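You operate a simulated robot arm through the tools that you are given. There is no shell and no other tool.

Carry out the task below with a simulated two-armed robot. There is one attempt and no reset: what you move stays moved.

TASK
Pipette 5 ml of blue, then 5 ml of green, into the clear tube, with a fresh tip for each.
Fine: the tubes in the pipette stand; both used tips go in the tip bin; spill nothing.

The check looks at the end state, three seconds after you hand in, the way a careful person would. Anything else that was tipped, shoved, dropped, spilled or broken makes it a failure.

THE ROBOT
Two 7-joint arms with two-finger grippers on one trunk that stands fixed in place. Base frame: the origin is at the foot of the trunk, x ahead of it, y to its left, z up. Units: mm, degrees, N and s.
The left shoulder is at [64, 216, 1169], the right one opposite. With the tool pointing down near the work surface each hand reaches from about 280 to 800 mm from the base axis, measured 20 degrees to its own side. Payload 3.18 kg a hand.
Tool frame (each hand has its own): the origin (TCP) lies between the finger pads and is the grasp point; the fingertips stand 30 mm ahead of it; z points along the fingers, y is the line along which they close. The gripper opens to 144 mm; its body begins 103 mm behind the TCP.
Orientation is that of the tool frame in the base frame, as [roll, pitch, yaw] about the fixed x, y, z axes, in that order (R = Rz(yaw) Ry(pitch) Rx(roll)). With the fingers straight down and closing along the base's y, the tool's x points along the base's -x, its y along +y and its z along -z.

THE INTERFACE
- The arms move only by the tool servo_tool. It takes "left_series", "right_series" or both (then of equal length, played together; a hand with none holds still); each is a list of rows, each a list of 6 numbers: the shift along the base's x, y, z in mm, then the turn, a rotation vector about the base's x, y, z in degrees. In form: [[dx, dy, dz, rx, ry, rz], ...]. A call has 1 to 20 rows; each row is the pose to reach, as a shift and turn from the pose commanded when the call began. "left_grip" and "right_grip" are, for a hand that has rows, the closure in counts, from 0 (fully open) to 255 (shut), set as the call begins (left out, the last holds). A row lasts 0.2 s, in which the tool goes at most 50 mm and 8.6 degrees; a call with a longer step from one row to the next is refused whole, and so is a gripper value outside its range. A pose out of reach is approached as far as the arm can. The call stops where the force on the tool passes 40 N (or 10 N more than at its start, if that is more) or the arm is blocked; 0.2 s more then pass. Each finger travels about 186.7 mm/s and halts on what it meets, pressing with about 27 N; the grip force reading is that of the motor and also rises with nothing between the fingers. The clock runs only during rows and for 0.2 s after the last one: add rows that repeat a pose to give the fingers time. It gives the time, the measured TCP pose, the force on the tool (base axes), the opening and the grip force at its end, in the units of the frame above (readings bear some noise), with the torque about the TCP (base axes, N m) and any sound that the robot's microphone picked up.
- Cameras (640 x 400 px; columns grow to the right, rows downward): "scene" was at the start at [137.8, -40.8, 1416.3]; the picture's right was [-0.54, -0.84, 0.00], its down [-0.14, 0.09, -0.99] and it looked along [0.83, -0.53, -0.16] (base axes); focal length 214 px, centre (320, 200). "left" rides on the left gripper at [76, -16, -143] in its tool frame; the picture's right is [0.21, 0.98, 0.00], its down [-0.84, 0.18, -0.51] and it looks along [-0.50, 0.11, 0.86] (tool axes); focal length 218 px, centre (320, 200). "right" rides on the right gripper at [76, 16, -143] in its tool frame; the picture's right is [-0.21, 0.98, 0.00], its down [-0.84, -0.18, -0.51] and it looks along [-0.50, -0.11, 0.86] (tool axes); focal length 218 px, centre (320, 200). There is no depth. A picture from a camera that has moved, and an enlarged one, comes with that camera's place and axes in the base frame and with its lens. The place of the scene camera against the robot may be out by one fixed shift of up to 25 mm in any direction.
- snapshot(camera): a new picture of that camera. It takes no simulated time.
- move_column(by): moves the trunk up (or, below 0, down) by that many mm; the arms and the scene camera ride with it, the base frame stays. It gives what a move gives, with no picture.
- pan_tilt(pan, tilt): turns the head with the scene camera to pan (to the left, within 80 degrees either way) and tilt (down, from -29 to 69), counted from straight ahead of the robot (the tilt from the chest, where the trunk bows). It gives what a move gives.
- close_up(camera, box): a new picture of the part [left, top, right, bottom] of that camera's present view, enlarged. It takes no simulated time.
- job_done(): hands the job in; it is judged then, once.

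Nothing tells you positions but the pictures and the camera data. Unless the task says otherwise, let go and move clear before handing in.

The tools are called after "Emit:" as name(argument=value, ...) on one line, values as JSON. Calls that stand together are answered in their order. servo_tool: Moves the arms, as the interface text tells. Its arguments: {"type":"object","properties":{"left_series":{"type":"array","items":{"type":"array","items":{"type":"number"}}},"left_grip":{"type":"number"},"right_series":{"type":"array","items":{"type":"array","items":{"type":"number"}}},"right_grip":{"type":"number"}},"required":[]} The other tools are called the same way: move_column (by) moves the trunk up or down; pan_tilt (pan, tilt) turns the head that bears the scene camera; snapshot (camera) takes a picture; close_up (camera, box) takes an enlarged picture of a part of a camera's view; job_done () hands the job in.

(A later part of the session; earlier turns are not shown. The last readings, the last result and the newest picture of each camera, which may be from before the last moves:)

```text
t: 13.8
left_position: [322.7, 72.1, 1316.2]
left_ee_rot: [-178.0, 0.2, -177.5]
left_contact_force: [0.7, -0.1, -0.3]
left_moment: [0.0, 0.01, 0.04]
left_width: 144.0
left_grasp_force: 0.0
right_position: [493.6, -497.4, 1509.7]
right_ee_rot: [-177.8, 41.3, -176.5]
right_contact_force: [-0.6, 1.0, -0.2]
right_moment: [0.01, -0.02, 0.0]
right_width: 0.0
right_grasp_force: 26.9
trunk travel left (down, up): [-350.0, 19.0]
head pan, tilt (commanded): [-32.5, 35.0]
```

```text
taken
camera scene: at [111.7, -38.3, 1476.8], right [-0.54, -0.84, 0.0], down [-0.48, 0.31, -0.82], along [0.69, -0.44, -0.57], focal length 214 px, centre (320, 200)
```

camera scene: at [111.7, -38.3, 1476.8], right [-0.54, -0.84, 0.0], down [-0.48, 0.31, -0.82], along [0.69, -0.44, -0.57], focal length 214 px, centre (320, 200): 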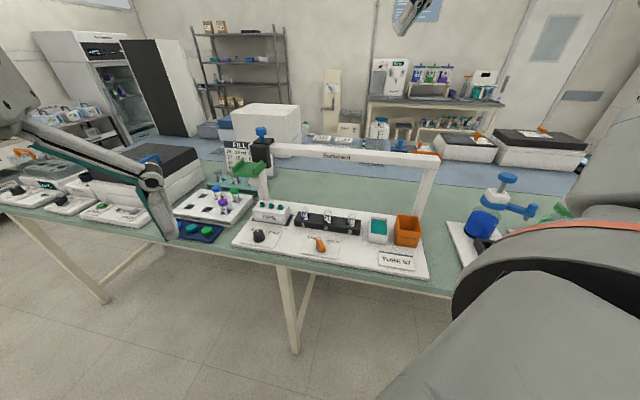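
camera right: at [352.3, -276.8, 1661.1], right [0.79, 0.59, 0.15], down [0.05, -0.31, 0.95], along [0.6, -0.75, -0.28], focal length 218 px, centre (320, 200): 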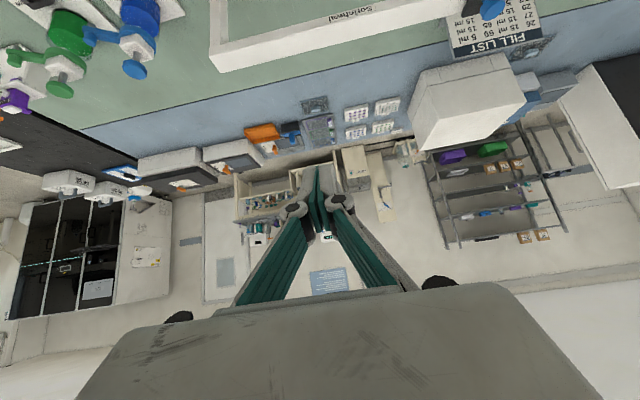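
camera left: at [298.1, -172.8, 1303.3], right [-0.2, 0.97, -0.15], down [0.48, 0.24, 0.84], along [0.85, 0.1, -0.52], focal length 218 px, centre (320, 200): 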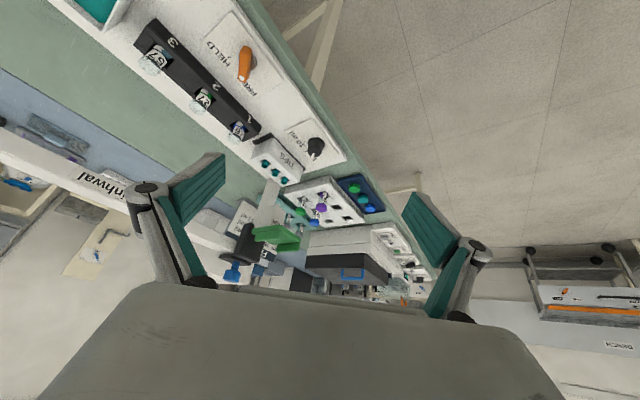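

Emit:
servo_tool(right_series=[[0, 10, -45, 0, 0, 0], [0, 30, -85, 0, 0, 0], [0, 60, -120, 0, 0, 0], [0, 95, -150, 0, 0, 0], [0, 135, -170, 0, 0, 0], [10, 180, -180, 0, 0, 0], [20, 220, -190, 0, 0, 0], [30, 250, -200, 0, 0, 0]])

Emit:
snapshot(camera="scene")

```text
t: 15.6
left_position: [322.9, 74.3, 1316.7]
left_ee_rot: [-177.9, 0.2, -177.4]
left_contact_force: [-0.4, 0.2, -0.2]
left_moment: [-0.06, -0.02, -0.02]
left_width: 144.2
left_grasp_force: 0.1
right_position: [493.7, -261.1, 1424.8]
right_ee_rot: [-176.7, 40.7, -176.2]
right_contact_force: [0.2, 1.2, -0.2]
right_moment: [-0.03, -0.01, -0.02]
right_width: 0.0
right_grasp_force: 26.9
right hand out of reach, approached as far as the arm can: row 4, 5, 6, 7, 8
trunk travel left (down, up): [-350.0, 19.0]
head pan, tilt (commanded): [-32.5, 35.0]
```

```text
taken
camera scene: at [111.3, -36.7, 1476.9], right [-0.54, -0.84, 0.0], down [-0.48, 0.31, -0.82], along [0.69, -0.44, -0.57], focal length 214 px, centre (320, 200)
```

scene: 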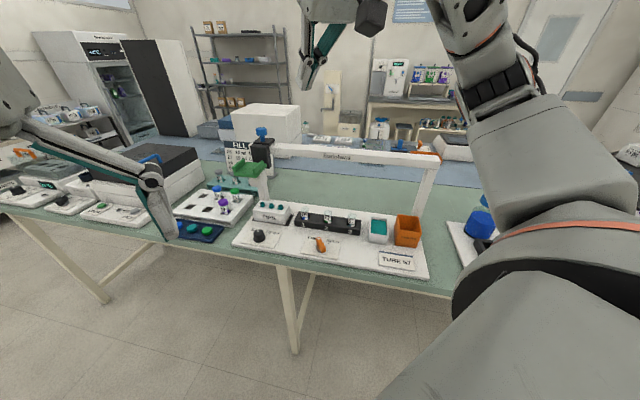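

Emit:
servo_tool(right_series=[[15, 0, -40, 0, 0, 0], [30, 0, -80, 0, 0, 0], [50, 5, -120, 0, 0, 0], [80, 10, -150, 0, 0, 0], [110, 15, -150, 0, 0, 0], [110, 15, -150, 0, 0, 0]])

Emit:
snapshot(camera="scene")

Emit:
snapshot(camera="right")

```text
t: 17.0
left_position: [320.2, 71.0, 1318.8]
left_ee_rot: [-178.0, 0.3, -177.5]
left_contact_force: [-1.3, 0.9, 0.3]
left_moment: [0.06, -0.08, -0.01]
left_width: 143.7
left_grasp_force: 0.1
right_position: [559.6, -243.3, 1447.4]
right_ee_rot: [-177.8, 41.3, -176.5]
right_contact_force: [-0.7, -0.7, -0.9]
right_moment: [0.06, -0.07, 0.03]
right_width: 0.0
right_grasp_force: 27.0
right hand out of reach, approached as far as the arm can: row 1, 2, 3, 4, 5, 6
trunk travel left (down, up): [-350.0, 19.0]
head pan, tilt (commanded): [-32.5, 35.0]
```

```text
taken
camera scene: at [109.2, -39.8, 1477.0], right [-0.54, -0.84, 0.0], down [-0.48, 0.31, -0.82], along [0.69, -0.44, -0.57], focal length 214 px, centre (320, 200)
```

scene: 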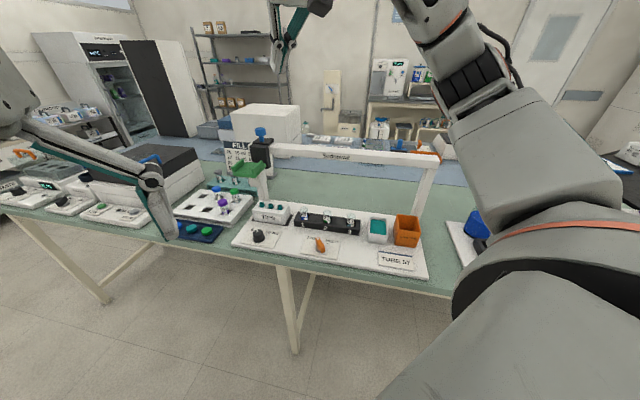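

```text
taken
camera right: at [407.1, -230.7, 1503.6], right [0.12, 0.99, 0.11], down [0.3, -0.14, 0.94], along [0.94, -0.08, -0.32], focal length 218 px, centre (320, 200)
```

right: 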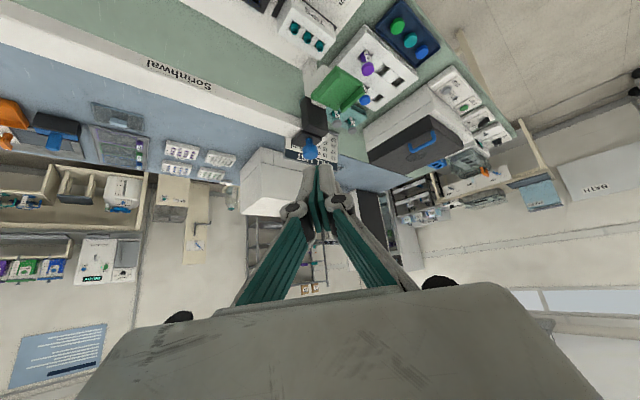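

Emit:
servo_tool(right_series=[[-20, -35, 0, 0, 0, 0], [-40, -70, 0, 0, 0, 0], [-60, -105, 0, 0, 0, 0], [-80, -140, 0, 0, 0, 0], [-100, -175, 0, 0, 0, 0], [-120, -210, 0, 0, 0, 0], [-140, -235, 0, 0, 0, 0]])

Emit:
servo_tool(right_series=[[0, 0, -40, 0, 0, 0], [0, 0, -80, 0, 0, 0], [0, 0, -120, 0, 0, 0], [0, 0, -160, 0, 0, 0], [0, 0, -200, 0, 0, 0]])

Emit:
snapshot(camera="scene")

```text
t: 18.6
left_position: [320.9, 72.6, 1317.7]
left_ee_rot: [-178.0, 0.2, -177.4]
left_contact_force: [-0.7, -1.1, -0.5]
left_moment: [0.02, 0.02, -0.02]
left_width: 144.2
left_grasp_force: 0.0
right_position: [422.6, -480.1, 1448.1]
right_ee_rot: [-178.0, 41.2, -176.5]
right_contact_force: [0.1, 0.1, 0.1]
right_moment: [0.0, -0.01, 0.01]
right_width: 0.0
right_grasp_force: 26.7
trunk travel left (down, up): [-350.0, 19.0]
head pan, tilt (commanded): [-32.5, 35.0]
```

```text
t: 19.8
left_position: [323.0, 72.1, 1315.1]
left_ee_rot: [-178.0, 0.2, -177.4]
left_contact_force: [0.3, 0.4, -0.5]
left_moment: [0.01, -0.02, -0.02]
left_width: 144.0
left_grasp_force: 0.0
right_position: [421.5, -480.9, 1251.6]
right_ee_rot: [-177.7, 41.3, -176.4]
right_contact_force: [-0.1, 0.2, 0.1]
right_moment: [0.0, -0.05, 0.0]
right_width: 0.1
right_grasp_force: 27.0
right hand out of reach, approached as far as the arm can: row 3
trunk travel left (down, up): [-350.0, 19.0]
head pan, tilt (commanded): [-32.5, 35.0]
```

```text
taken
camera scene: at [111.6, -37.9, 1476.8], right [-0.54, -0.84, 0.0], down [-0.48, 0.31, -0.82], along [0.69, -0.44, -0.57], focal length 214 px, centre (320, 200)
```

scene: 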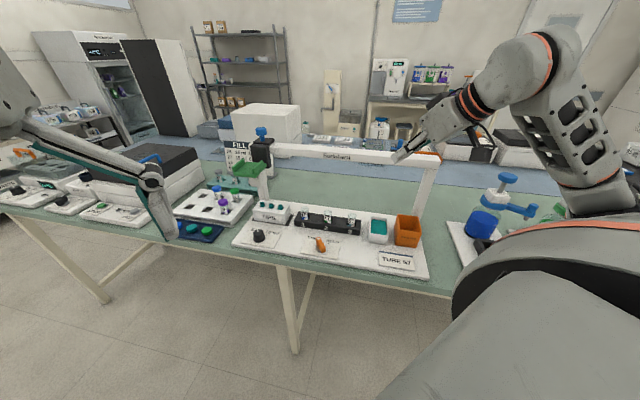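

The elbow-up posture works now. I move the right hand along in front of the beam toward the pad, staying above it.

Emit:
servo_tool(right_series=[[30, 30, 0, 0, 0, 0], [60, 60, 0, 0, 0, 0], [90, 90, 0, 0, 0, 0], [120, 120, 0, 0, 0, 0], [150, 150, 0, 0, 0, 0], [180, 180, 0, 0, 0, 0], [210, 210, 0, 0, 0, 0], [240, 240, 0, 0, 0, 0]])

Emit:
snapshot(camera="scene")

Emit:
snapshot(camera="right")

```text
t: 21.6
left_position: [323.6, 73.0, 1315.9]
left_ee_rot: [-177.9, 0.1, -177.4]
left_contact_force: [0.0, 0.2, -0.4]
left_moment: [-0.03, 0.0, 0.01]
left_width: 144.0
left_grasp_force: 0.2
right_position: [689.7, -293.8, 1287.5]
right_ee_rot: [-177.8, 39.4, -173.8]
right_contact_force: [0.6, 0.1, 0.5]
right_moment: [-0.04, 0.02, -0.04]
right_width: 0.3
right_grasp_force: 27.4
right hand out of reach, approached as far as the arm can: row 4, 5, 6, 7, 8
trunk travel left (down, up): [-350.0, 19.0]
head pan, tilt (commanded): [-32.5, 35.0]
```

```text
taken
camera scene: at [113.2, -36.4, 1476.7], right [-0.54, -0.84, 0.0], down [-0.48, 0.31, -0.82], along [0.69, -0.44, -0.57], focal length 214 px, centre (320, 200)
```

scene: 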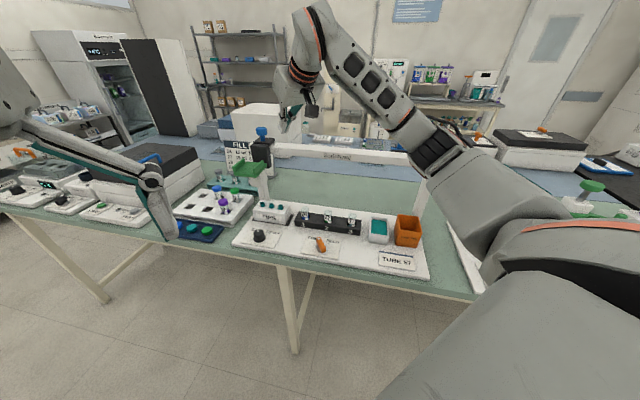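

```text
taken
camera right: at [539.6, -287.7, 1347.8], right [0.08, 0.99, 0.1], down [0.34, -0.12, 0.93], along [0.94, -0.04, -0.35], focal length 218 px, centre (320, 200)
```

right: 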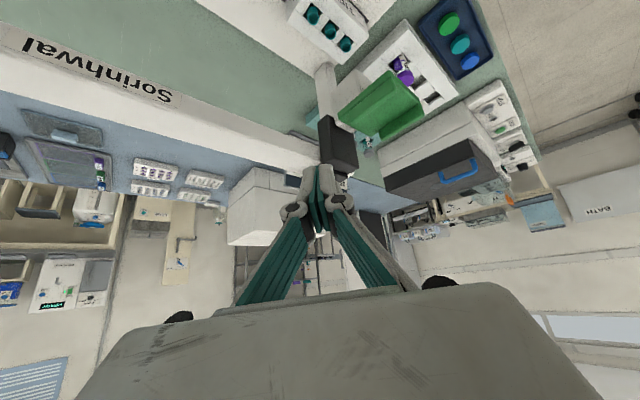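

Emit:
servo_tool(right_series=[[10, 30, 0, 0, 0, 0], [25, 60, 0, 0, 0, 0], [45, 85, 0, 0, 0, 0], [60, 95, 0, 0, 0, 0], [60, 95, 0, 0, 0, 0]])

Emit:
snapshot(camera="scene")

Emit:
snapshot(camera="right")

```text
t: 22.8
left_position: [323.0, 71.5, 1317.1]
left_ee_rot: [-178.1, 0.3, -177.5]
left_contact_force: [0.2, 0.6, -0.2]
left_moment: [0.0, -0.01, -0.03]
left_width: 144.2
left_grasp_force: 0.1
right_position: [761.6, -217.0, 1301.2]
right_ee_rot: [-177.9, 38.5, -173.0]
right_contact_force: [-0.8, -0.6, 0.7]
right_moment: [0.03, -0.01, 0.03]
right_width: 0.0
right_grasp_force: 27.3
right hand out of reach, approached as far as the arm can: row 1, 2, 3, 4, 5
trunk travel left (down, up): [-350.0, 19.0]
head pan, tilt (commanded): [-32.5, 35.0]
```

```text
taken
camera scene: at [111.8, -38.4, 1476.8], right [-0.54, -0.84, 0.0], down [-0.48, 0.31, -0.82], along [0.69, -0.44, -0.57], focal length 214 px, centre (320, 200)
```

scene: 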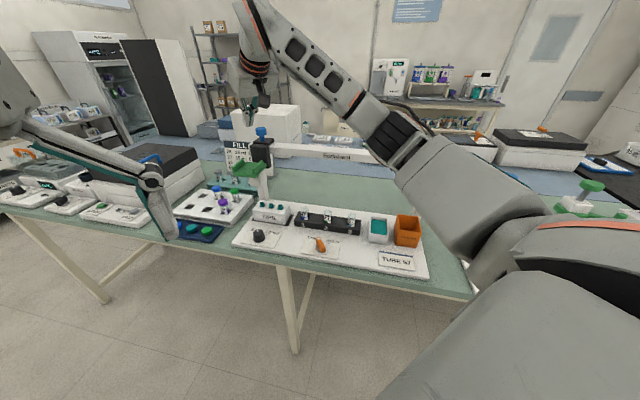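

```text
taken
camera right: at [612.6, -213.4, 1363.7], right [0.06, 0.99, 0.1], down [0.36, -0.12, 0.93], along [0.93, -0.02, -0.36], focal length 218 px, centre (320, 200)
```

right: 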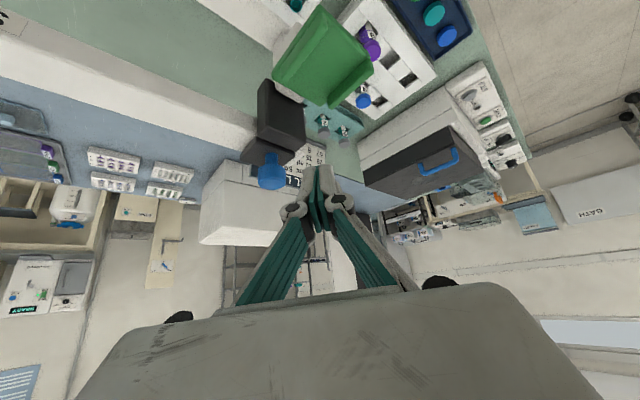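

Emit:
servo_tool(right_series=[[0, 0, -20, 0, 0, 0], [0, 0, -40, 0, 0, 0], [0, 0, -60, 0, 0, 0], [0, 0, -60, 0, 0, 0]])

Emit:
snapshot(camera="scene")

```text
t: 23.8
left_position: [322.5, 72.3, 1317.7]
left_ee_rot: [-178.0, 0.2, -177.6]
left_contact_force: [0.6, 0.0, 0.0]
left_moment: [-0.01, 0.03, 0.0]
left_width: 144.2
left_grasp_force: 0.0
right_position: [780.0, -235.3, 1259.3]
right_ee_rot: [-178.0, 38.5, -172.8]
right_contact_force: [-0.9, 0.6, 0.5]
right_moment: [-0.01, 0.0, -0.01]
right_width: 0.1
right_grasp_force: 27.1
right hand out of reach, approached as far as the arm can: row 1, 2, 3, 4
trunk travel left (down, up): [-350.0, 19.0]
head pan, tilt (commanded): [-32.5, 35.0]
```

```text
taken
camera scene: at [111.5, -37.6, 1476.9], right [-0.54, -0.84, 0.0], down [-0.48, 0.31, -0.82], along [0.69, -0.44, -0.57], focal length 214 px, centre (320, 200)
```

scene: 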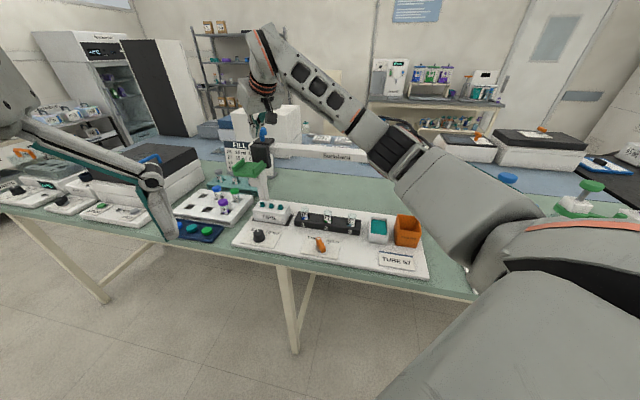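

The right arm doesn't like this posture over the pad. The left arm faces the beam more naturally, so I'll retreat the right hand to its comfortable spot and bring the left hand to the pad instead (right hand can then serve the blue knob).

Emit:
servo_tool(right_series=[[-30, 5, 20, 0, 0, 0], [-65, 10, 40, 0, 0, 0], [-105, 10, 60, 0, 0, 0], [-145, 0, 70, 0, 0, 0], [-185, -20, 80, 0, 0, 0], [-215, -50, 90, 0, 0, 0]])

Emit:
servo_tool(right_series=[[-20, -35, 20, 0, 0, 0], [-40, -70, 40, 0, 0, 0], [-60, -105, 60, 0, 0, 0], [-80, -140, 60, 0, 0, 0], [-100, -175, 60, 0, 0, 0], [-120, -210, 60, 0, 0, 0], [-140, -235, 60, 0, 0, 0]])

Emit:
snapshot(camera="scene")

```text
t: 25.2
left_position: [321.6, 70.4, 1317.9]
left_ee_rot: [-178.1, 0.3, -177.5]
left_contact_force: [-0.7, 0.5, 0.0]
left_moment: [0.03, -0.06, -0.01]
left_width: 144.2
left_grasp_force: 0.1
right_position: [562.5, -285.2, 1352.2]
right_ee_rot: [-178.0, 39.4, -174.0]
right_contact_force: [-0.4, 0.0, 0.2]
right_moment: [0.02, -0.01, -0.02]
right_width: 0.2
right_grasp_force: 26.5
right hand out of reach, approached as far as the arm can: row 1, 2, 3, 4, 5
trunk travel left (down, up): [-350.0, 19.0]
head pan, tilt (commanded): [-32.5, 35.0]
```

```text
t: 26.8
left_position: [321.6, 71.1, 1316.9]
left_ee_rot: [-178.0, 0.2, -177.6]
left_contact_force: [0.2, -0.3, 0.5]
left_moment: [-0.04, -0.05, 0.01]
left_width: 143.7
left_grasp_force: 0.0
right_position: [424.3, -518.9, 1410.1]
right_ee_rot: [-178.1, 39.4, -174.0]
right_contact_force: [-0.2, 0.1, -0.2]
right_moment: [0.02, -0.03, 0.01]
right_width: 0.0
right_grasp_force: 27.1
trunk travel left (down, up): [-350.0, 19.0]
head pan, tilt (commanded): [-32.5, 35.0]
```

```text
taken
camera scene: at [111.1, -38.5, 1476.8], right [-0.54, -0.84, 0.0], down [-0.48, 0.31, -0.82], along [0.69, -0.44, -0.57], focal length 214 px, centre (320, 200)
```

scene: 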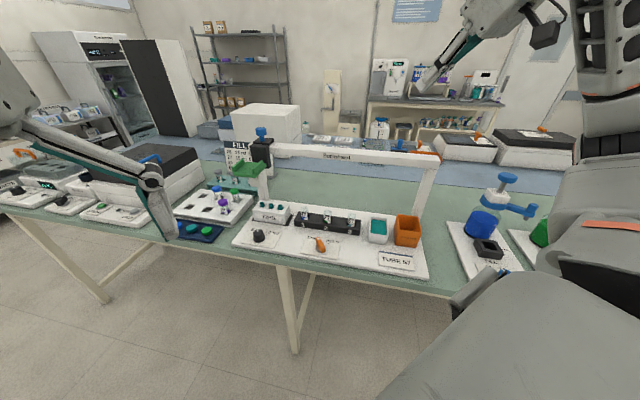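

Emit:
servo_tool(left_series=[[15, 0, -10, 0, -8, 0], [30, 0, -20, 0, -16, 0], [45, 0, -30, 0, -24, 0], [60, 0, -40, 0, -32, 0], [75, 0, -50, 0, -40, 0], [90, 0, -60, 0, -46, 0]], left_grip=255)

Emit:
servo_tool(left_series=[[10, -10, 0, 0, 0, -8], [20, -20, 0, 0, 0, -16], [30, -30, 0, 0, 0, -24], [40, -40, 0, 0, 0, -32], [50, -50, 0, 0, 0, -38]])

Emit:
snapshot(camera="scene")

Emit:
snapshot(camera="left")

```text
t: 28.2
left_position: [413.3, 70.9, 1255.8]
left_ee_rot: [-175.3, 46.2, -176.4]
left_contact_force: [0.0, 0.2, 0.2]
left_moment: [-0.01, -0.03, 0.0]
left_width: 0.1
left_grasp_force: 27.1
right_position: [425.8, -518.7, 1409.5]
right_ee_rot: [-178.0, 39.4, -174.1]
right_contact_force: [0.2, -0.3, 0.1]
right_moment: [0.0, -0.02, 0.01]
right_width: 0.0
right_grasp_force: 27.6
trunk travel left (down, up): [-350.0, 19.0]
head pan, tilt (commanded): [-32.5, 35.0]
```

```text
t: 29.4
left_position: [463.5, 22.6, 1257.5]
left_ee_rot: [-175.4, 46.1, 145.6]
left_contact_force: [0.4, 0.1, -0.9]
left_moment: [0.02, 0.04, -0.05]
left_width: 0.0
left_grasp_force: 27.1
right_position: [427.0, -518.4, 1409.4]
right_ee_rot: [-178.0, 39.2, -174.0]
right_contact_force: [0.5, 0.9, 0.0]
right_moment: [0.01, 0.0, 0.03]
right_width: 0.0
right_grasp_force: 27.4
trunk travel left (down, up): [-350.0, 19.0]
head pan, tilt (commanded): [-32.5, 35.0]
```

```text
taken
camera scene: at [112.5, -38.2, 1476.7], right [-0.54, -0.84, 0.0], down [-0.48, 0.31, -0.82], along [0.69, -0.44, -0.57], focal length 214 px, centre (320, 200)
```

scene: 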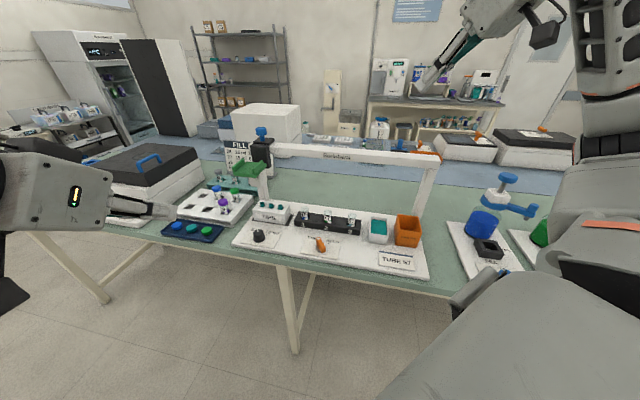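

```text
taken
camera left: at [332.4, 106.9, 1300.9], right [0.48, 0.85, -0.21], down [0.31, 0.05, 0.95], along [0.82, -0.52, -0.24], focal length 218 px, centre (320, 200)
```

left: 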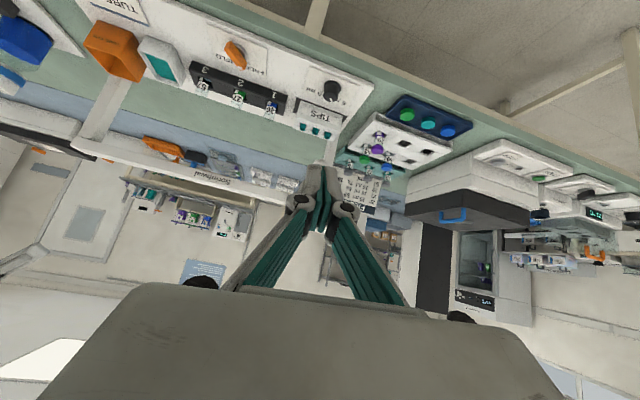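

Emit:
servo_tool(left_series=[[32, -22, 0, 0, 0, 0], [64, -44, 0, 0, 0, 0], [96, -66, 0, 0, 0, 0], [128, -88, 0, 0, 0, 0], [160, -109, 0, 0, 0, 0], [192, -131, -5, 0, 0, 0], [222, -152, -10, 0, 0, 0], [240, -165, -15, 0, 0, 0], [240, -165, -15, 0, 0, 0]])

Emit:
snapshot(camera="left")

Emit:
snapshot(camera="scene")

Emit:
snapshot(camera="right")

```text
t: 31.4
left_position: [703.9, -142.7, 1241.2]
left_ee_rot: [-175.2, 46.1, 145.7]
left_contact_force: [0.9, 0.6, 0.2]
left_moment: [0.0, -0.01, -0.01]
left_width: 0.0
left_grasp_force: 27.4
right_position: [425.9, -518.8, 1410.4]
right_ee_rot: [-177.8, 39.4, -174.0]
right_contact_force: [0.0, -0.3, -0.5]
right_moment: [-0.03, -0.01, -0.01]
right_width: 0.2
right_grasp_force: 26.7
trunk travel left (down, up): [-350.0, 19.0]
head pan, tilt (commanded): [-32.5, 35.0]
```

```text
taken
camera left: at [571.8, -57.5, 1284.7], right [0.48, 0.85, -0.21], down [0.31, 0.05, 0.95], along [0.82, -0.52, -0.24], focal length 218 px, centre (320, 200)
```

left: 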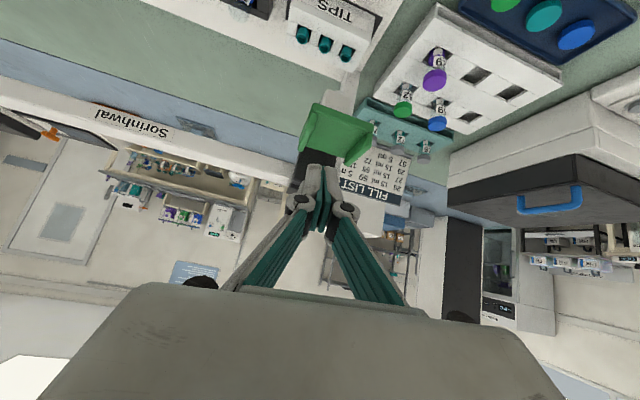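

```text
taken
camera scene: at [111.5, -37.9, 1476.8], right [-0.54, -0.84, 0.0], down [-0.48, 0.31, -0.82], along [0.69, -0.44, -0.57], focal length 214 px, centre (320, 200)
```

scene: 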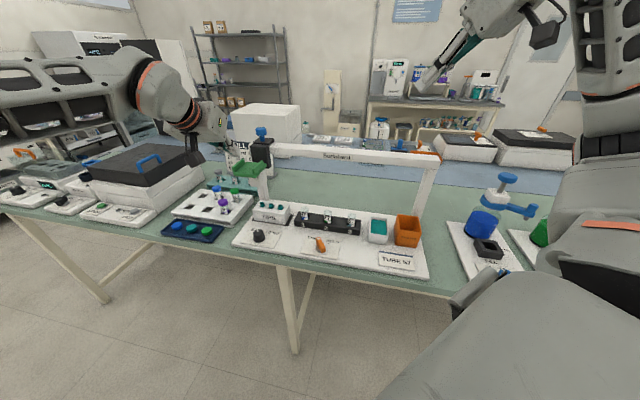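

```text
taken
camera right: at [275.2, -512.2, 1470.6], right [0.08, 0.99, 0.11], down [0.34, -0.13, 0.93], along [0.94, -0.04, -0.35], focal length 218 px, centre (320, 200)
```

right: 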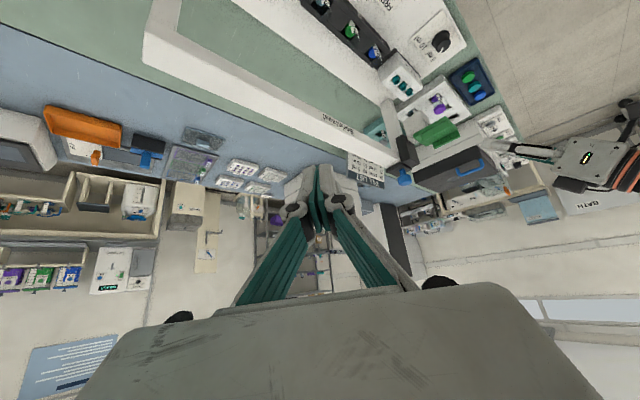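

Emit:
close_up(camera="left", box=[270, 80, 400, 230])

Emit:
close_up(camera="right", box=[360, 60, 520, 200])

Emit:
close_up(camera="scene", box=[190, 110, 290, 210])

```text
2.67 times, centred on (335, 155) of left
camera zoom: at [571.8, -57.5, 1284.7], right [0.48, 0.85, -0.21], down [0.31, 0.05, 0.95], along [0.82, -0.52, -0.24], focal length 582 px, centre (280, 320)
```

zoom: 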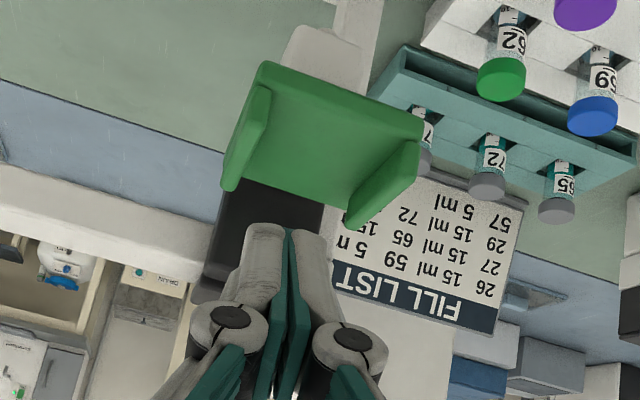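

```text
2.86 times, centred on (440, 130) of right
camera zoom: at [275.2, -512.2, 1470.6], right [0.08, 0.99, 0.11], down [0.34, -0.13, 0.93], along [0.94, -0.04, -0.35], focal length 624 px, centre (-23, 400)
```

zoom: 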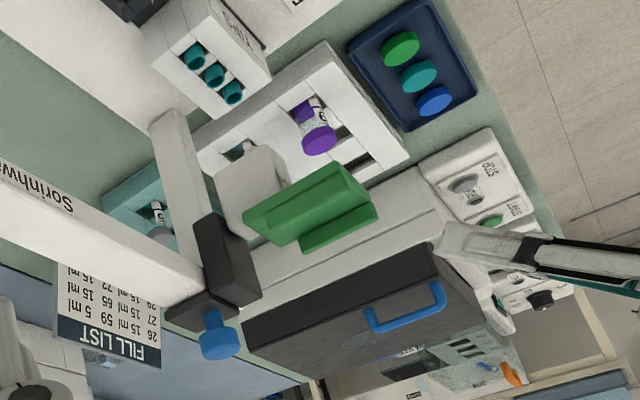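

```text
4.00 times, centred on (240, 160) of scene
camera zoom: at [111.5, -37.9, 1476.8], right [-0.54, -0.84, 0.0], down [-0.48, 0.31, -0.82], along [0.69, -0.44, -0.57], focal length 858 px, centre (640, 360)
```

zoom: 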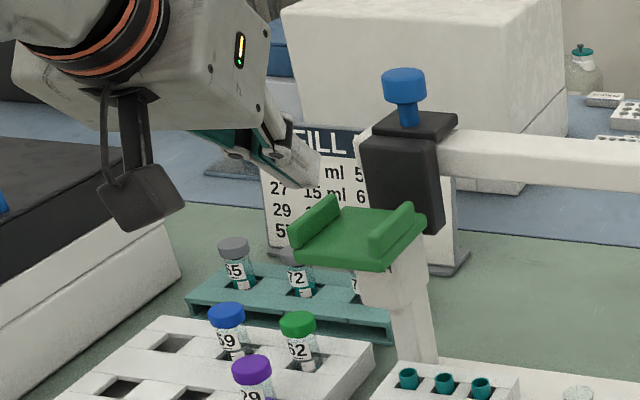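

The left hand reaches the pad easily; its flanges are about 74 mm apart, centred near (798,-201) with tops at z≈1137. I'll bring the closed fingertips over the pad centre, then descend gently.

Emit:
servo_tool(left_series=[[20, -10, -10, 0, 0, 0], [40, -20, -25, 0, 0, 0], [60, -30, -40, 0, 0, 0], [70, -38, -52, 0, 0, 0], [70, -38, -60, 0, 0, 0], [70, -38, -60, 0, 0, 0]])

Emit:
close_up(camera="left", box=[240, 80, 400, 230])

Emit:
close_up(camera="right", box=[360, 60, 520, 200])

Emit:
close_up(camera="scene", box=[190, 110, 290, 230])

```text
t: 32.8
left_position: [755.4, -168.1, 1206.9]
left_ee_rot: [-175.2, 46.3, 145.8]
left_contact_force: [-0.6, 0.5, 0.1]
left_moment: [0.01, -0.03, -0.01]
left_width: 0.0
left_grasp_force: 27.4
left hand out of reach, approached as far as the arm can: row 3, 4, 5, 6
right_position: [426.4, -518.5, 1409.4]
right_ee_rot: [-177.8, 39.3, -173.9]
right_contact_force: [-0.7, 0.6, 0.1]
right_moment: [-0.01, -0.01, 0.0]
right_width: 0.0
right_grasp_force: 27.1
trunk travel left (down, up): [-350.0, 19.0]
head pan, tilt (commanded): [-32.5, 35.0]
```

```text
2.67 times, centred on (320, 155) of left
camera zoom: at [624.4, -83.9, 1249.7], right [0.48, 0.85, -0.21], down [0.31, 0.05, 0.95], along [0.82, -0.52, -0.24], focal length 582 px, centre (320, 320)
```

zoom: 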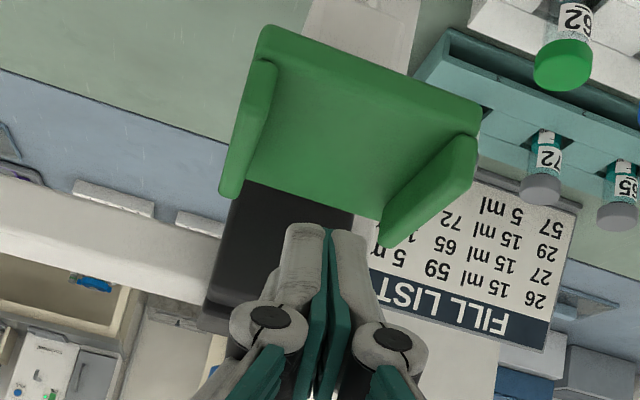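

```text
2.86 times, centred on (440, 130) of right
camera zoom: at [275.5, -512.1, 1470.5], right [0.08, 0.99, 0.11], down [0.34, -0.13, 0.93], along [0.94, -0.04, -0.35], focal length 624 px, centre (-23, 400)
```

zoom: 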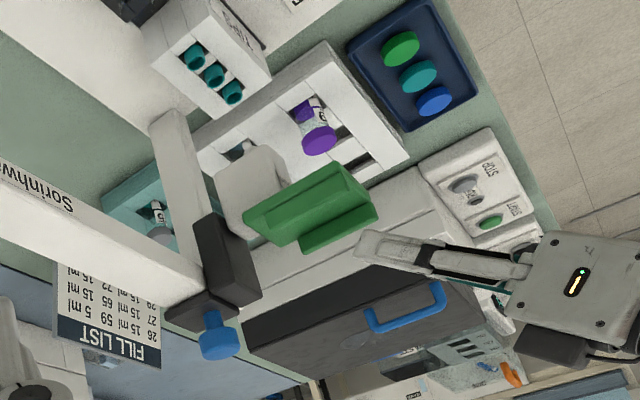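

```text
3.33 times, centred on (240, 170) of scene
camera zoom: at [111.8, -37.8, 1476.8], right [-0.54, -0.84, 0.0], down [-0.48, 0.31, -0.82], along [0.69, -0.44, -0.57], focal length 715 px, centre (587, 300)
```

zoom: 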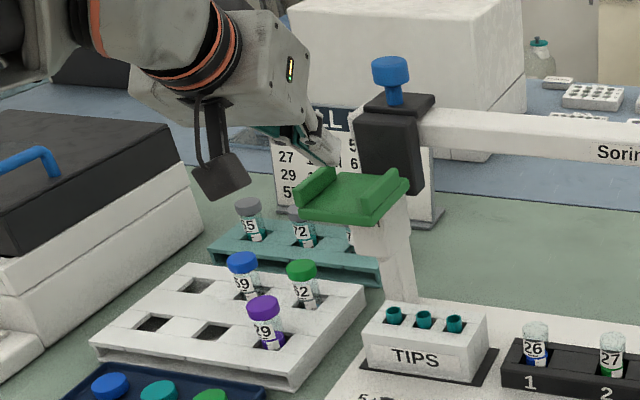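

Reach is marginal at this tilt. I'll back off a little, tilt the left hand flatter by 18°, and lower the trunk a bit so the shoulder matches the wrist height.

Emit:
servo_tool(left_series=[[-25, 20, 20, 0, 0, 0], [-50, 40, 40, 0, 0, 0], [-60, 45, 45, -4, -5.2, 0], [-60, 45, 45, -8, -10.4, 0], [-60, 45, 45, -11, -14.2, 0], [-60, 45, 45, -11, -14.2, 0]])

Emit:
move_column(by=-50)

Emit:
snapshot(camera="scene")

Emit:
snapshot(camera="left")

```text
t: 34.2
left_position: [695.0, -123.3, 1251.5]
left_ee_rot: [-172.9, 64.1, 147.7]
left_contact_force: [0.8, 0.2, -1.1]
left_moment: [0.01, -0.02, 0.02]
left_width: 0.0
left_grasp_force: 26.7
right_position: [426.1, -517.7, 1408.5]
right_ee_rot: [-178.0, 39.4, -174.0]
right_contact_force: [-0.6, 0.1, -0.5]
right_moment: [0.01, -0.06, -0.02]
right_width: 0.1
right_grasp_force: 26.9
trunk travel left (down, up): [-350.0, 19.0]
head pan, tilt (commanded): [-32.5, 35.0]
```

```text
t: 35.1
left_position: [693.1, -124.2, 1202.8]
left_ee_rot: [-173.0, 64.0, 147.7]
left_contact_force: [-0.4, -0.1, 0.4]
left_moment: [0.0, 0.04, -0.02]
left_width: 0.1
left_grasp_force: 27.5
right_position: [425.3, -519.2, 1360.0]
right_ee_rot: [-177.9, 39.4, -174.0]
right_contact_force: [-0.3, 0.0, 0.1]
right_moment: [0.0, 0.03, 0.02]
right_width: 0.0
right_grasp_force: 26.8
trunk travel left (down, up): [-300.0, 69.0]
head pan, tilt (commanded): [-32.5, 35.0]
```

```text
taken
camera scene: at [115.3, -38.2, 1426.7], right [-0.54, -0.84, 0.0], down [-0.48, 0.31, -0.82], along [0.69, -0.44, -0.57], focal length 214 px, centre (320, 200)
```

scene: 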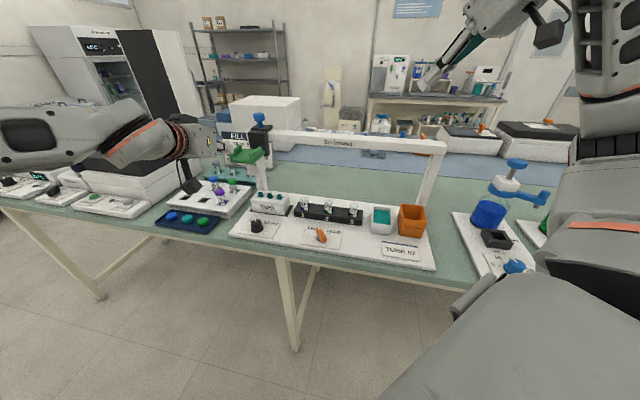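

```text
taken
camera left: at [557.7, -35.8, 1195.7], right [0.53, 0.81, -0.24], down [0.07, 0.24, 0.97], along [0.84, -0.53, 0.07], focal length 218 px, centre (320, 200)
```

left: 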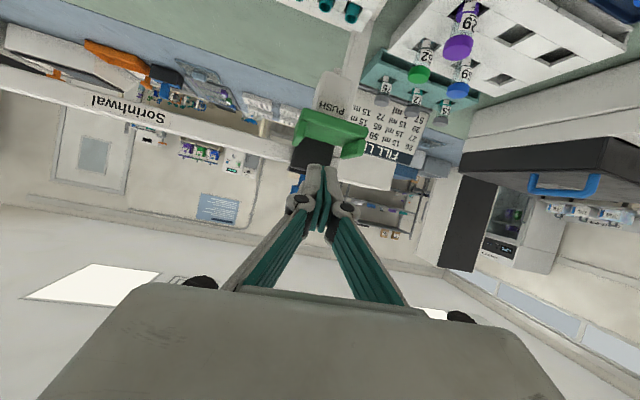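

Emit:
close_up(camera="left", box=[270, 60, 400, 210])

Emit:
close_up(camera="left", box=[300, 0, 400, 120])

Emit:
close_up(camera="scene", box=[200, 110, 300, 230])

```text
2.67 times, centred on (335, 135) of left
camera zoom: at [557.7, -35.8, 1195.7], right [0.53, 0.81, -0.24], down [0.07, 0.24, 0.97], along [0.84, -0.53, 0.07], focal length 582 px, centre (280, 373)
```

zoom: 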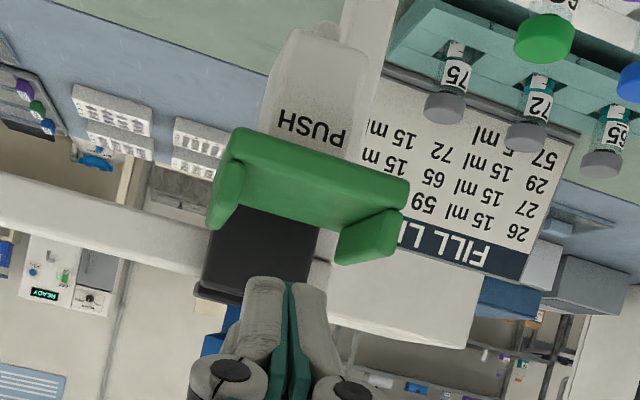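

```text
3.33 times, centred on (350, 60) of left
camera zoom: at [557.7, -35.8, 1195.7], right [0.53, 0.81, -0.24], down [0.07, 0.24, 0.97], along [0.84, -0.53, 0.07], focal length 728 px, centre (220, 667)
```

zoom: 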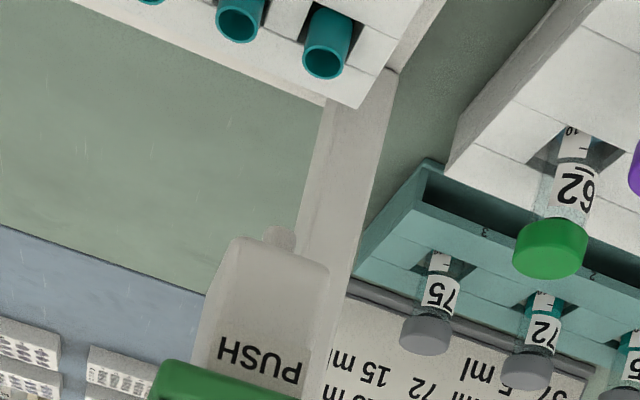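

```text
3.33 times, centred on (250, 170) of scene
camera zoom: at [115.3, -38.2, 1426.7], right [-0.54, -0.84, 0.0], down [-0.48, 0.31, -0.82], along [0.69, -0.44, -0.57], focal length 715 px, centre (553, 300)
```

zoom: 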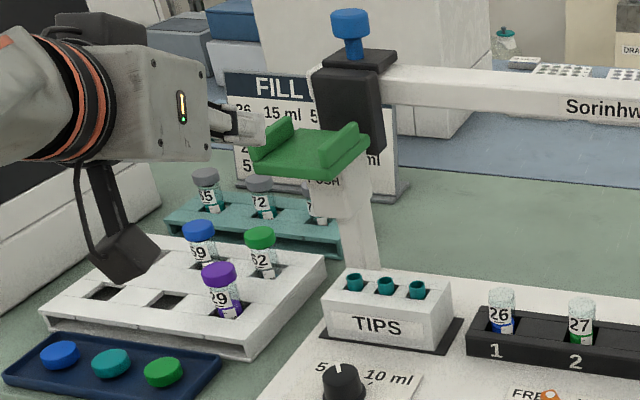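

Emit:
servo_tool(left_series=[[20, -14, 0, 0, 0, 0], [40, -28, 0, 0, 0, 0], [60, -42, -10, 0, 0, 0], [81, -57, -20, 0, 0, 0], [81, -57, -28, 0, 0, 0], [81, -57, -28, 0, 0, 0]])

Emit:
close_up(camera="left", box=[240, 60, 400, 210])

Emit:
close_up(camera="right", box=[360, 60, 520, 200])

Emit:
close_up(camera="scene", box=[200, 110, 300, 230])

```text
t: 36.5
left_position: [776.9, -180.9, 1173.1]
left_ee_rot: [-173.0, 64.0, 147.6]
left_contact_force: [-0.3, 0.8, -0.3]
left_moment: [0.04, -0.01, 0.02]
left_width: 0.0
left_grasp_force: 27.0
right_position: [424.3, -519.1, 1359.4]
right_ee_rot: [-178.1, 39.3, -174.0]
right_contact_force: [-1.1, -0.7, 0.6]
right_moment: [0.04, 0.01, 0.04]
right_width: 0.0
right_grasp_force: 27.1
trunk travel left (down, up): [-300.0, 69.0]
head pan, tilt (commanded): [-32.5, 35.0]
```

```text
2.67 times, centred on (320, 135) of left
camera zoom: at [640.1, -93.1, 1166.5], right [0.53, 0.81, -0.24], down [0.07, 0.24, 0.97], along [0.84, -0.53, 0.07], focal length 582 px, centre (320, 373)
```

zoom: 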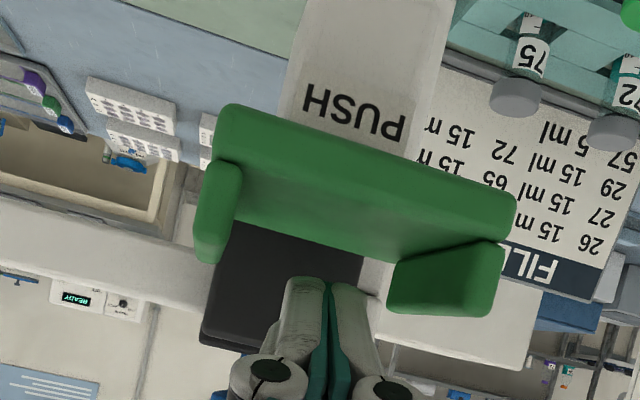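

```text
2.86 times, centred on (440, 130) of right
camera zoom: at [275.0, -513.0, 1420.1], right [0.08, 0.99, 0.11], down [0.34, -0.13, 0.93], along [0.94, -0.04, -0.35], focal length 624 px, centre (-23, 400)
```

zoom: 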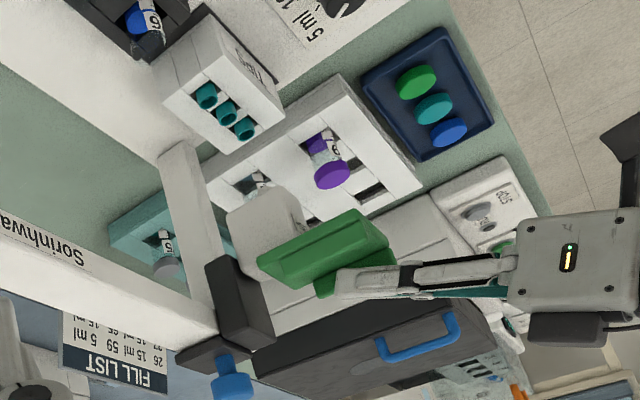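

```text
3.33 times, centred on (250, 170) of scene
camera zoom: at [115.9, -38.6, 1426.5], right [-0.54, -0.84, 0.0], down [-0.48, 0.31, -0.82], along [0.69, -0.44, -0.57], focal length 715 px, centre (553, 300)
```

zoom: 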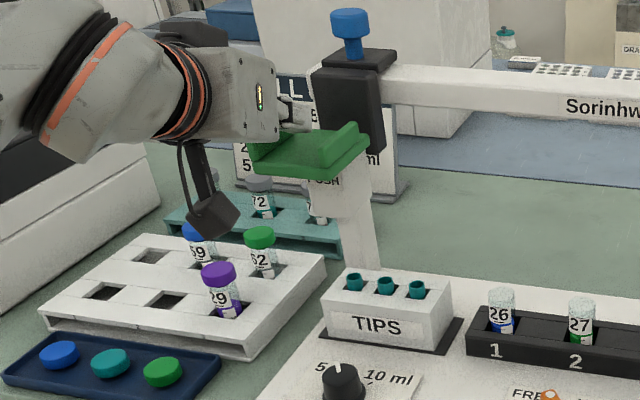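

Fingertips are over the pad centre. Now a slow descent to find contact.

Emit:
servo_tool(left_series=[[0, 0, -5, 0, 0, 0], [0, 0, -10, 0, 0, 0], [0, 0, -15, 0, 0, 0], [0, 0, -20, 0, 0, 0], [0, 0, -25, 0, 0, 0], [0, 0, -30, 0, 0, 0], [0, 0, -35, 0, 0, 0]])

Emit:
close_up(camera="scene", box=[200, 110, 300, 230])

Emit:
close_up(camera="left", box=[240, 60, 400, 210])

```text
t: 38.1
left_position: [775.1, -180.7, 1138.5]
left_ee_rot: [-173.0, 64.0, 147.7]
left_contact_force: [1.1, -1.7, 3.0]
left_moment: [-0.02, -0.1, -0.03]
left_width: 0.3
left_grasp_force: 27.0
right_position: [426.1, -518.2, 1359.5]
right_ee_rot: [-178.0, 39.4, -173.9]
right_contact_force: [0.6, -1.6, 0.1]
right_moment: [-0.02, 0.0, 0.0]
right_width: 0.0
right_grasp_force: 26.9
trunk travel left (down, up): [-300.0, 69.0]
head pan, tilt (commanded): [-32.5, 35.0]
```

```text
3.33 times, centred on (250, 170) of scene
camera zoom: at [115.8, -38.2, 1426.5], right [-0.54, -0.84, 0.0], down [-0.48, 0.31, -0.82], along [0.69, -0.44, -0.57], focal length 715 px, centre (553, 300)
```

zoom: 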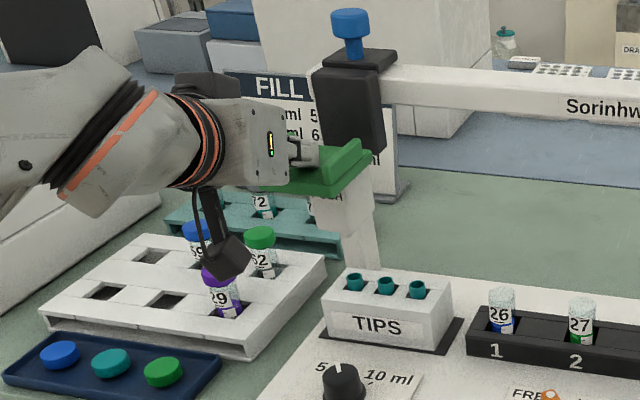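

```text
2.67 times, centred on (320, 135) of left
camera zoom: at [639.4, -92.6, 1131.6], right [0.53, 0.81, -0.24], down [0.07, 0.24, 0.97], along [0.84, -0.53, 0.07], focal length 582 px, centre (320, 373)
```

zoom: 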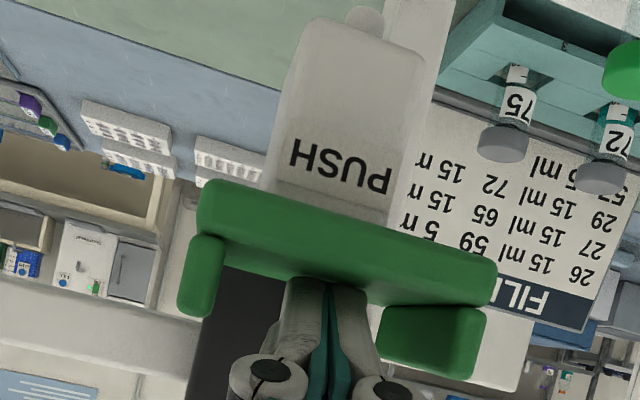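

Contact at about TCP z 1138 and the head appears to be moving down with only a few newtons. I continue down gradually.

Emit:
servo_tool(left_series=[[0, 0, -5, 0, 0, 0], [0, 0, -10, 0, 0, 0], [0, 0, -15, 0, 0, 0], [0, 0, -20, 0, 0, 0], [0, 0, -25, 0, 0, 0], [0, 0, -30, 0, 0, 0]])

Emit:
close_up(camera="scene", box=[200, 110, 300, 230])

Emit:
close_up(camera="left", box=[240, 0, 420, 210])

```text
t: 39.5
left_position: [775.4, -180.5, 1108.4]
left_ee_rot: [-173.0, 64.0, 147.7]
left_contact_force: [-0.7, -0.6, 5.0]
left_moment: [-0.03, -0.12, -0.02]
left_width: 0.0
left_grasp_force: 26.7
right_position: [425.4, -518.3, 1359.6]
right_ee_rot: [-177.9, 39.5, -174.0]
right_contact_force: [-0.4, -0.3, 0.4]
right_moment: [-0.04, -0.02, 0.0]
right_width: 0.0
right_grasp_force: 26.5
trunk travel left (down, up): [-300.0, 69.0]
head pan, tilt (commanded): [-32.5, 35.0]
```

```text
3.33 times, centred on (250, 170) of scene
camera zoom: at [115.5, -38.2, 1426.5], right [-0.54, -0.84, 0.0], down [-0.48, 0.31, -0.82], along [0.69, -0.44, -0.57], focal length 715 px, centre (553, 300)
```

zoom: 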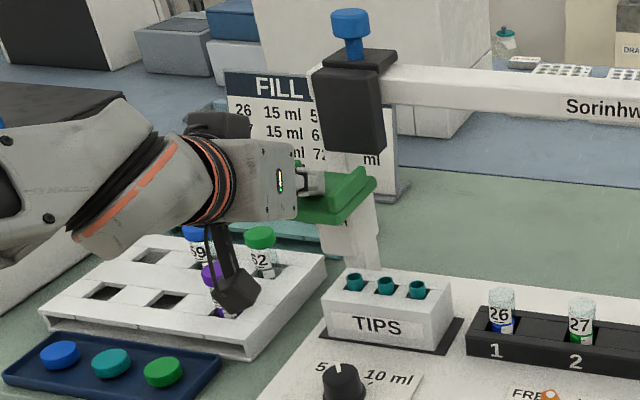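

```text
1.90 times, centred on (330, 105) of left
camera zoom: at [639.1, -92.7, 1102.0], right [0.53, 0.81, -0.24], down [0.07, 0.24, 0.97], along [0.84, -0.53, 0.07], focal length 416 px, centre (301, 381)
```

zoom: 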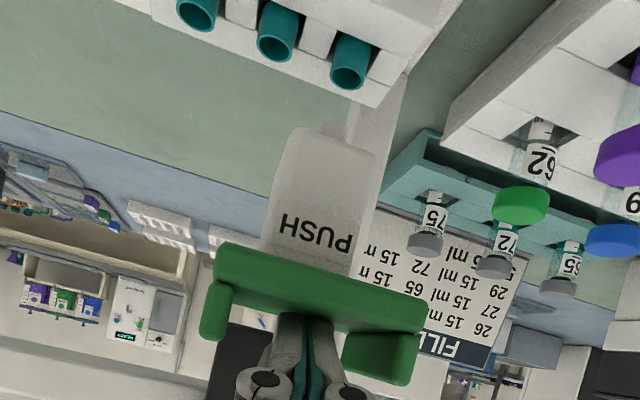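

Emit:
servo_tool(left_series=[[0, 0, -6, 0, 0, 0], [0, 0, -12, 0, 0, 0], [0, 0, -18, 0, 0, 0], [0, 0, -24, 0, 0, 0], [0, 0, -30, 0, 0, 0], [0, 0, -36, 0, 0, 0], [0, 0, -40, 0, 0, 0]])

Emit:
close_up(camera="scene", box=[200, 110, 300, 230])

Emit:
close_up(camera="left", box=[240, 0, 420, 210])

```text
t: 41.1
left_position: [773.6, -181.4, 1072.3]
left_ee_rot: [-173.2, 64.5, 147.5]
left_contact_force: [0.8, 0.7, 21.3]
left_moment: [-0.19, -0.42, 0.0]
left_width: 5.9
left_grasp_force: 30.4
right_position: [423.4, -517.8, 1361.2]
right_ee_rot: [-177.9, 39.5, -173.9]
right_contact_force: [0.5, 0.1, 0.3]
right_moment: [-0.01, 0.0, -0.01]
right_width: 0.0
right_grasp_force: 26.8
trunk travel left (down, up): [-300.0, 69.0]
head pan, tilt (commanded): [-32.5, 35.0]
```

```text
3.33 times, centred on (250, 170) of scene
camera zoom: at [113.8, -37.5, 1427.0], right [-0.54, -0.84, 0.0], down [-0.48, 0.31, -0.82], along [0.69, -0.44, -0.57], focal length 715 px, centre (553, 300)
```

zoom: 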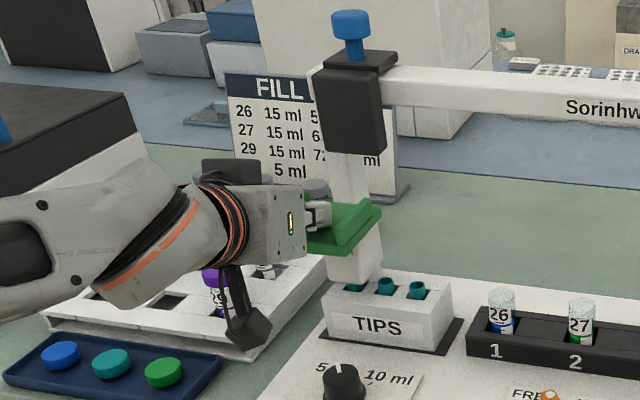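

```text
1.90 times, centred on (330, 105) of left
camera zoom: at [638.9, -92.9, 1065.7], right [0.54, 0.81, -0.24], down [0.07, 0.24, 0.97], along [0.84, -0.53, 0.07], focal length 416 px, centre (301, 381)
```

zoom: 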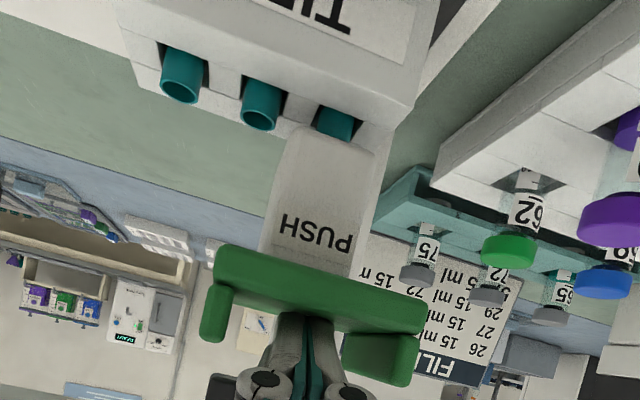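

Emit:
servo_tool(left_series=[[0, 0, -2, 0, 0, 0], [0, 0, -4, 0, 0, 0], [0, 0, -6, 0, 0, 0], [0, 0, -6, 0, 0, 0]])

Emit:
close_up(camera="left", box=[290, 0, 390, 110])

Emit:
close_up(camera="scene", box=[230, 150, 300, 230])

```text
t: 42.1
left_position: [775.6, -181.4, 1073.5]
left_ee_rot: [-173.1, 64.8, 147.5]
left_contact_force: [2.7, 0.9, 40.3]
left_moment: [-0.35, -0.71, 0.03]
left_width: 6.0
left_grasp_force: 31.0
right_position: [421.6, -517.9, 1360.5]
right_ee_rot: [-177.9, 39.6, -173.9]
right_contact_force: [-0.2, 0.3, -0.7]
right_moment: [-0.02, 0.03, 0.02]
right_width: 0.1
right_grasp_force: 26.9
trunk travel left (down, up): [-300.0, 69.0]
head pan, tilt (commanded): [-32.5, 35.0]
```

```text
3.64 times, centred on (340, 55) of left
camera zoom: at [638.6, -93.1, 1064.3], right [0.54, 0.81, -0.24], down [0.06, 0.24, 0.97], along [0.84, -0.53, 0.08], focal length 794 px, centre (247, 727)
```

zoom: 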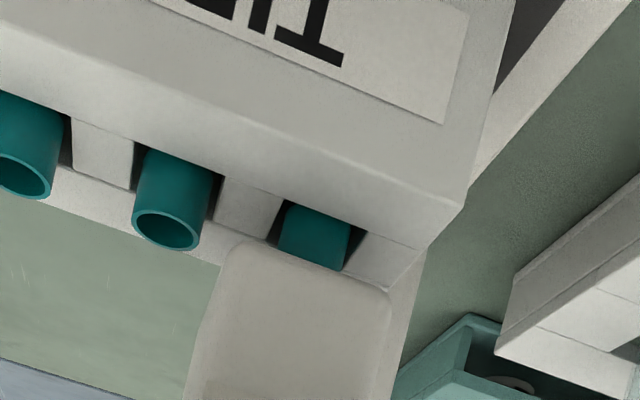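

```text
5.00 times, centred on (265, 190) of scene
camera zoom: at [111.9, -37.1, 1427.1], right [-0.54, -0.84, 0.0], down [-0.48, 0.31, -0.82], along [0.69, -0.44, -0.57], focal length 1072 px, centre (595, 250)
```

zoom: 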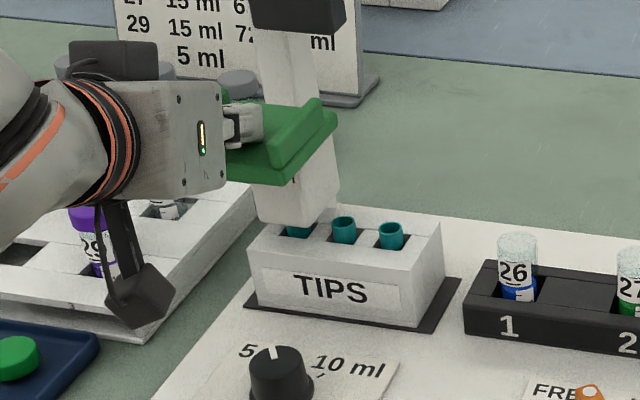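

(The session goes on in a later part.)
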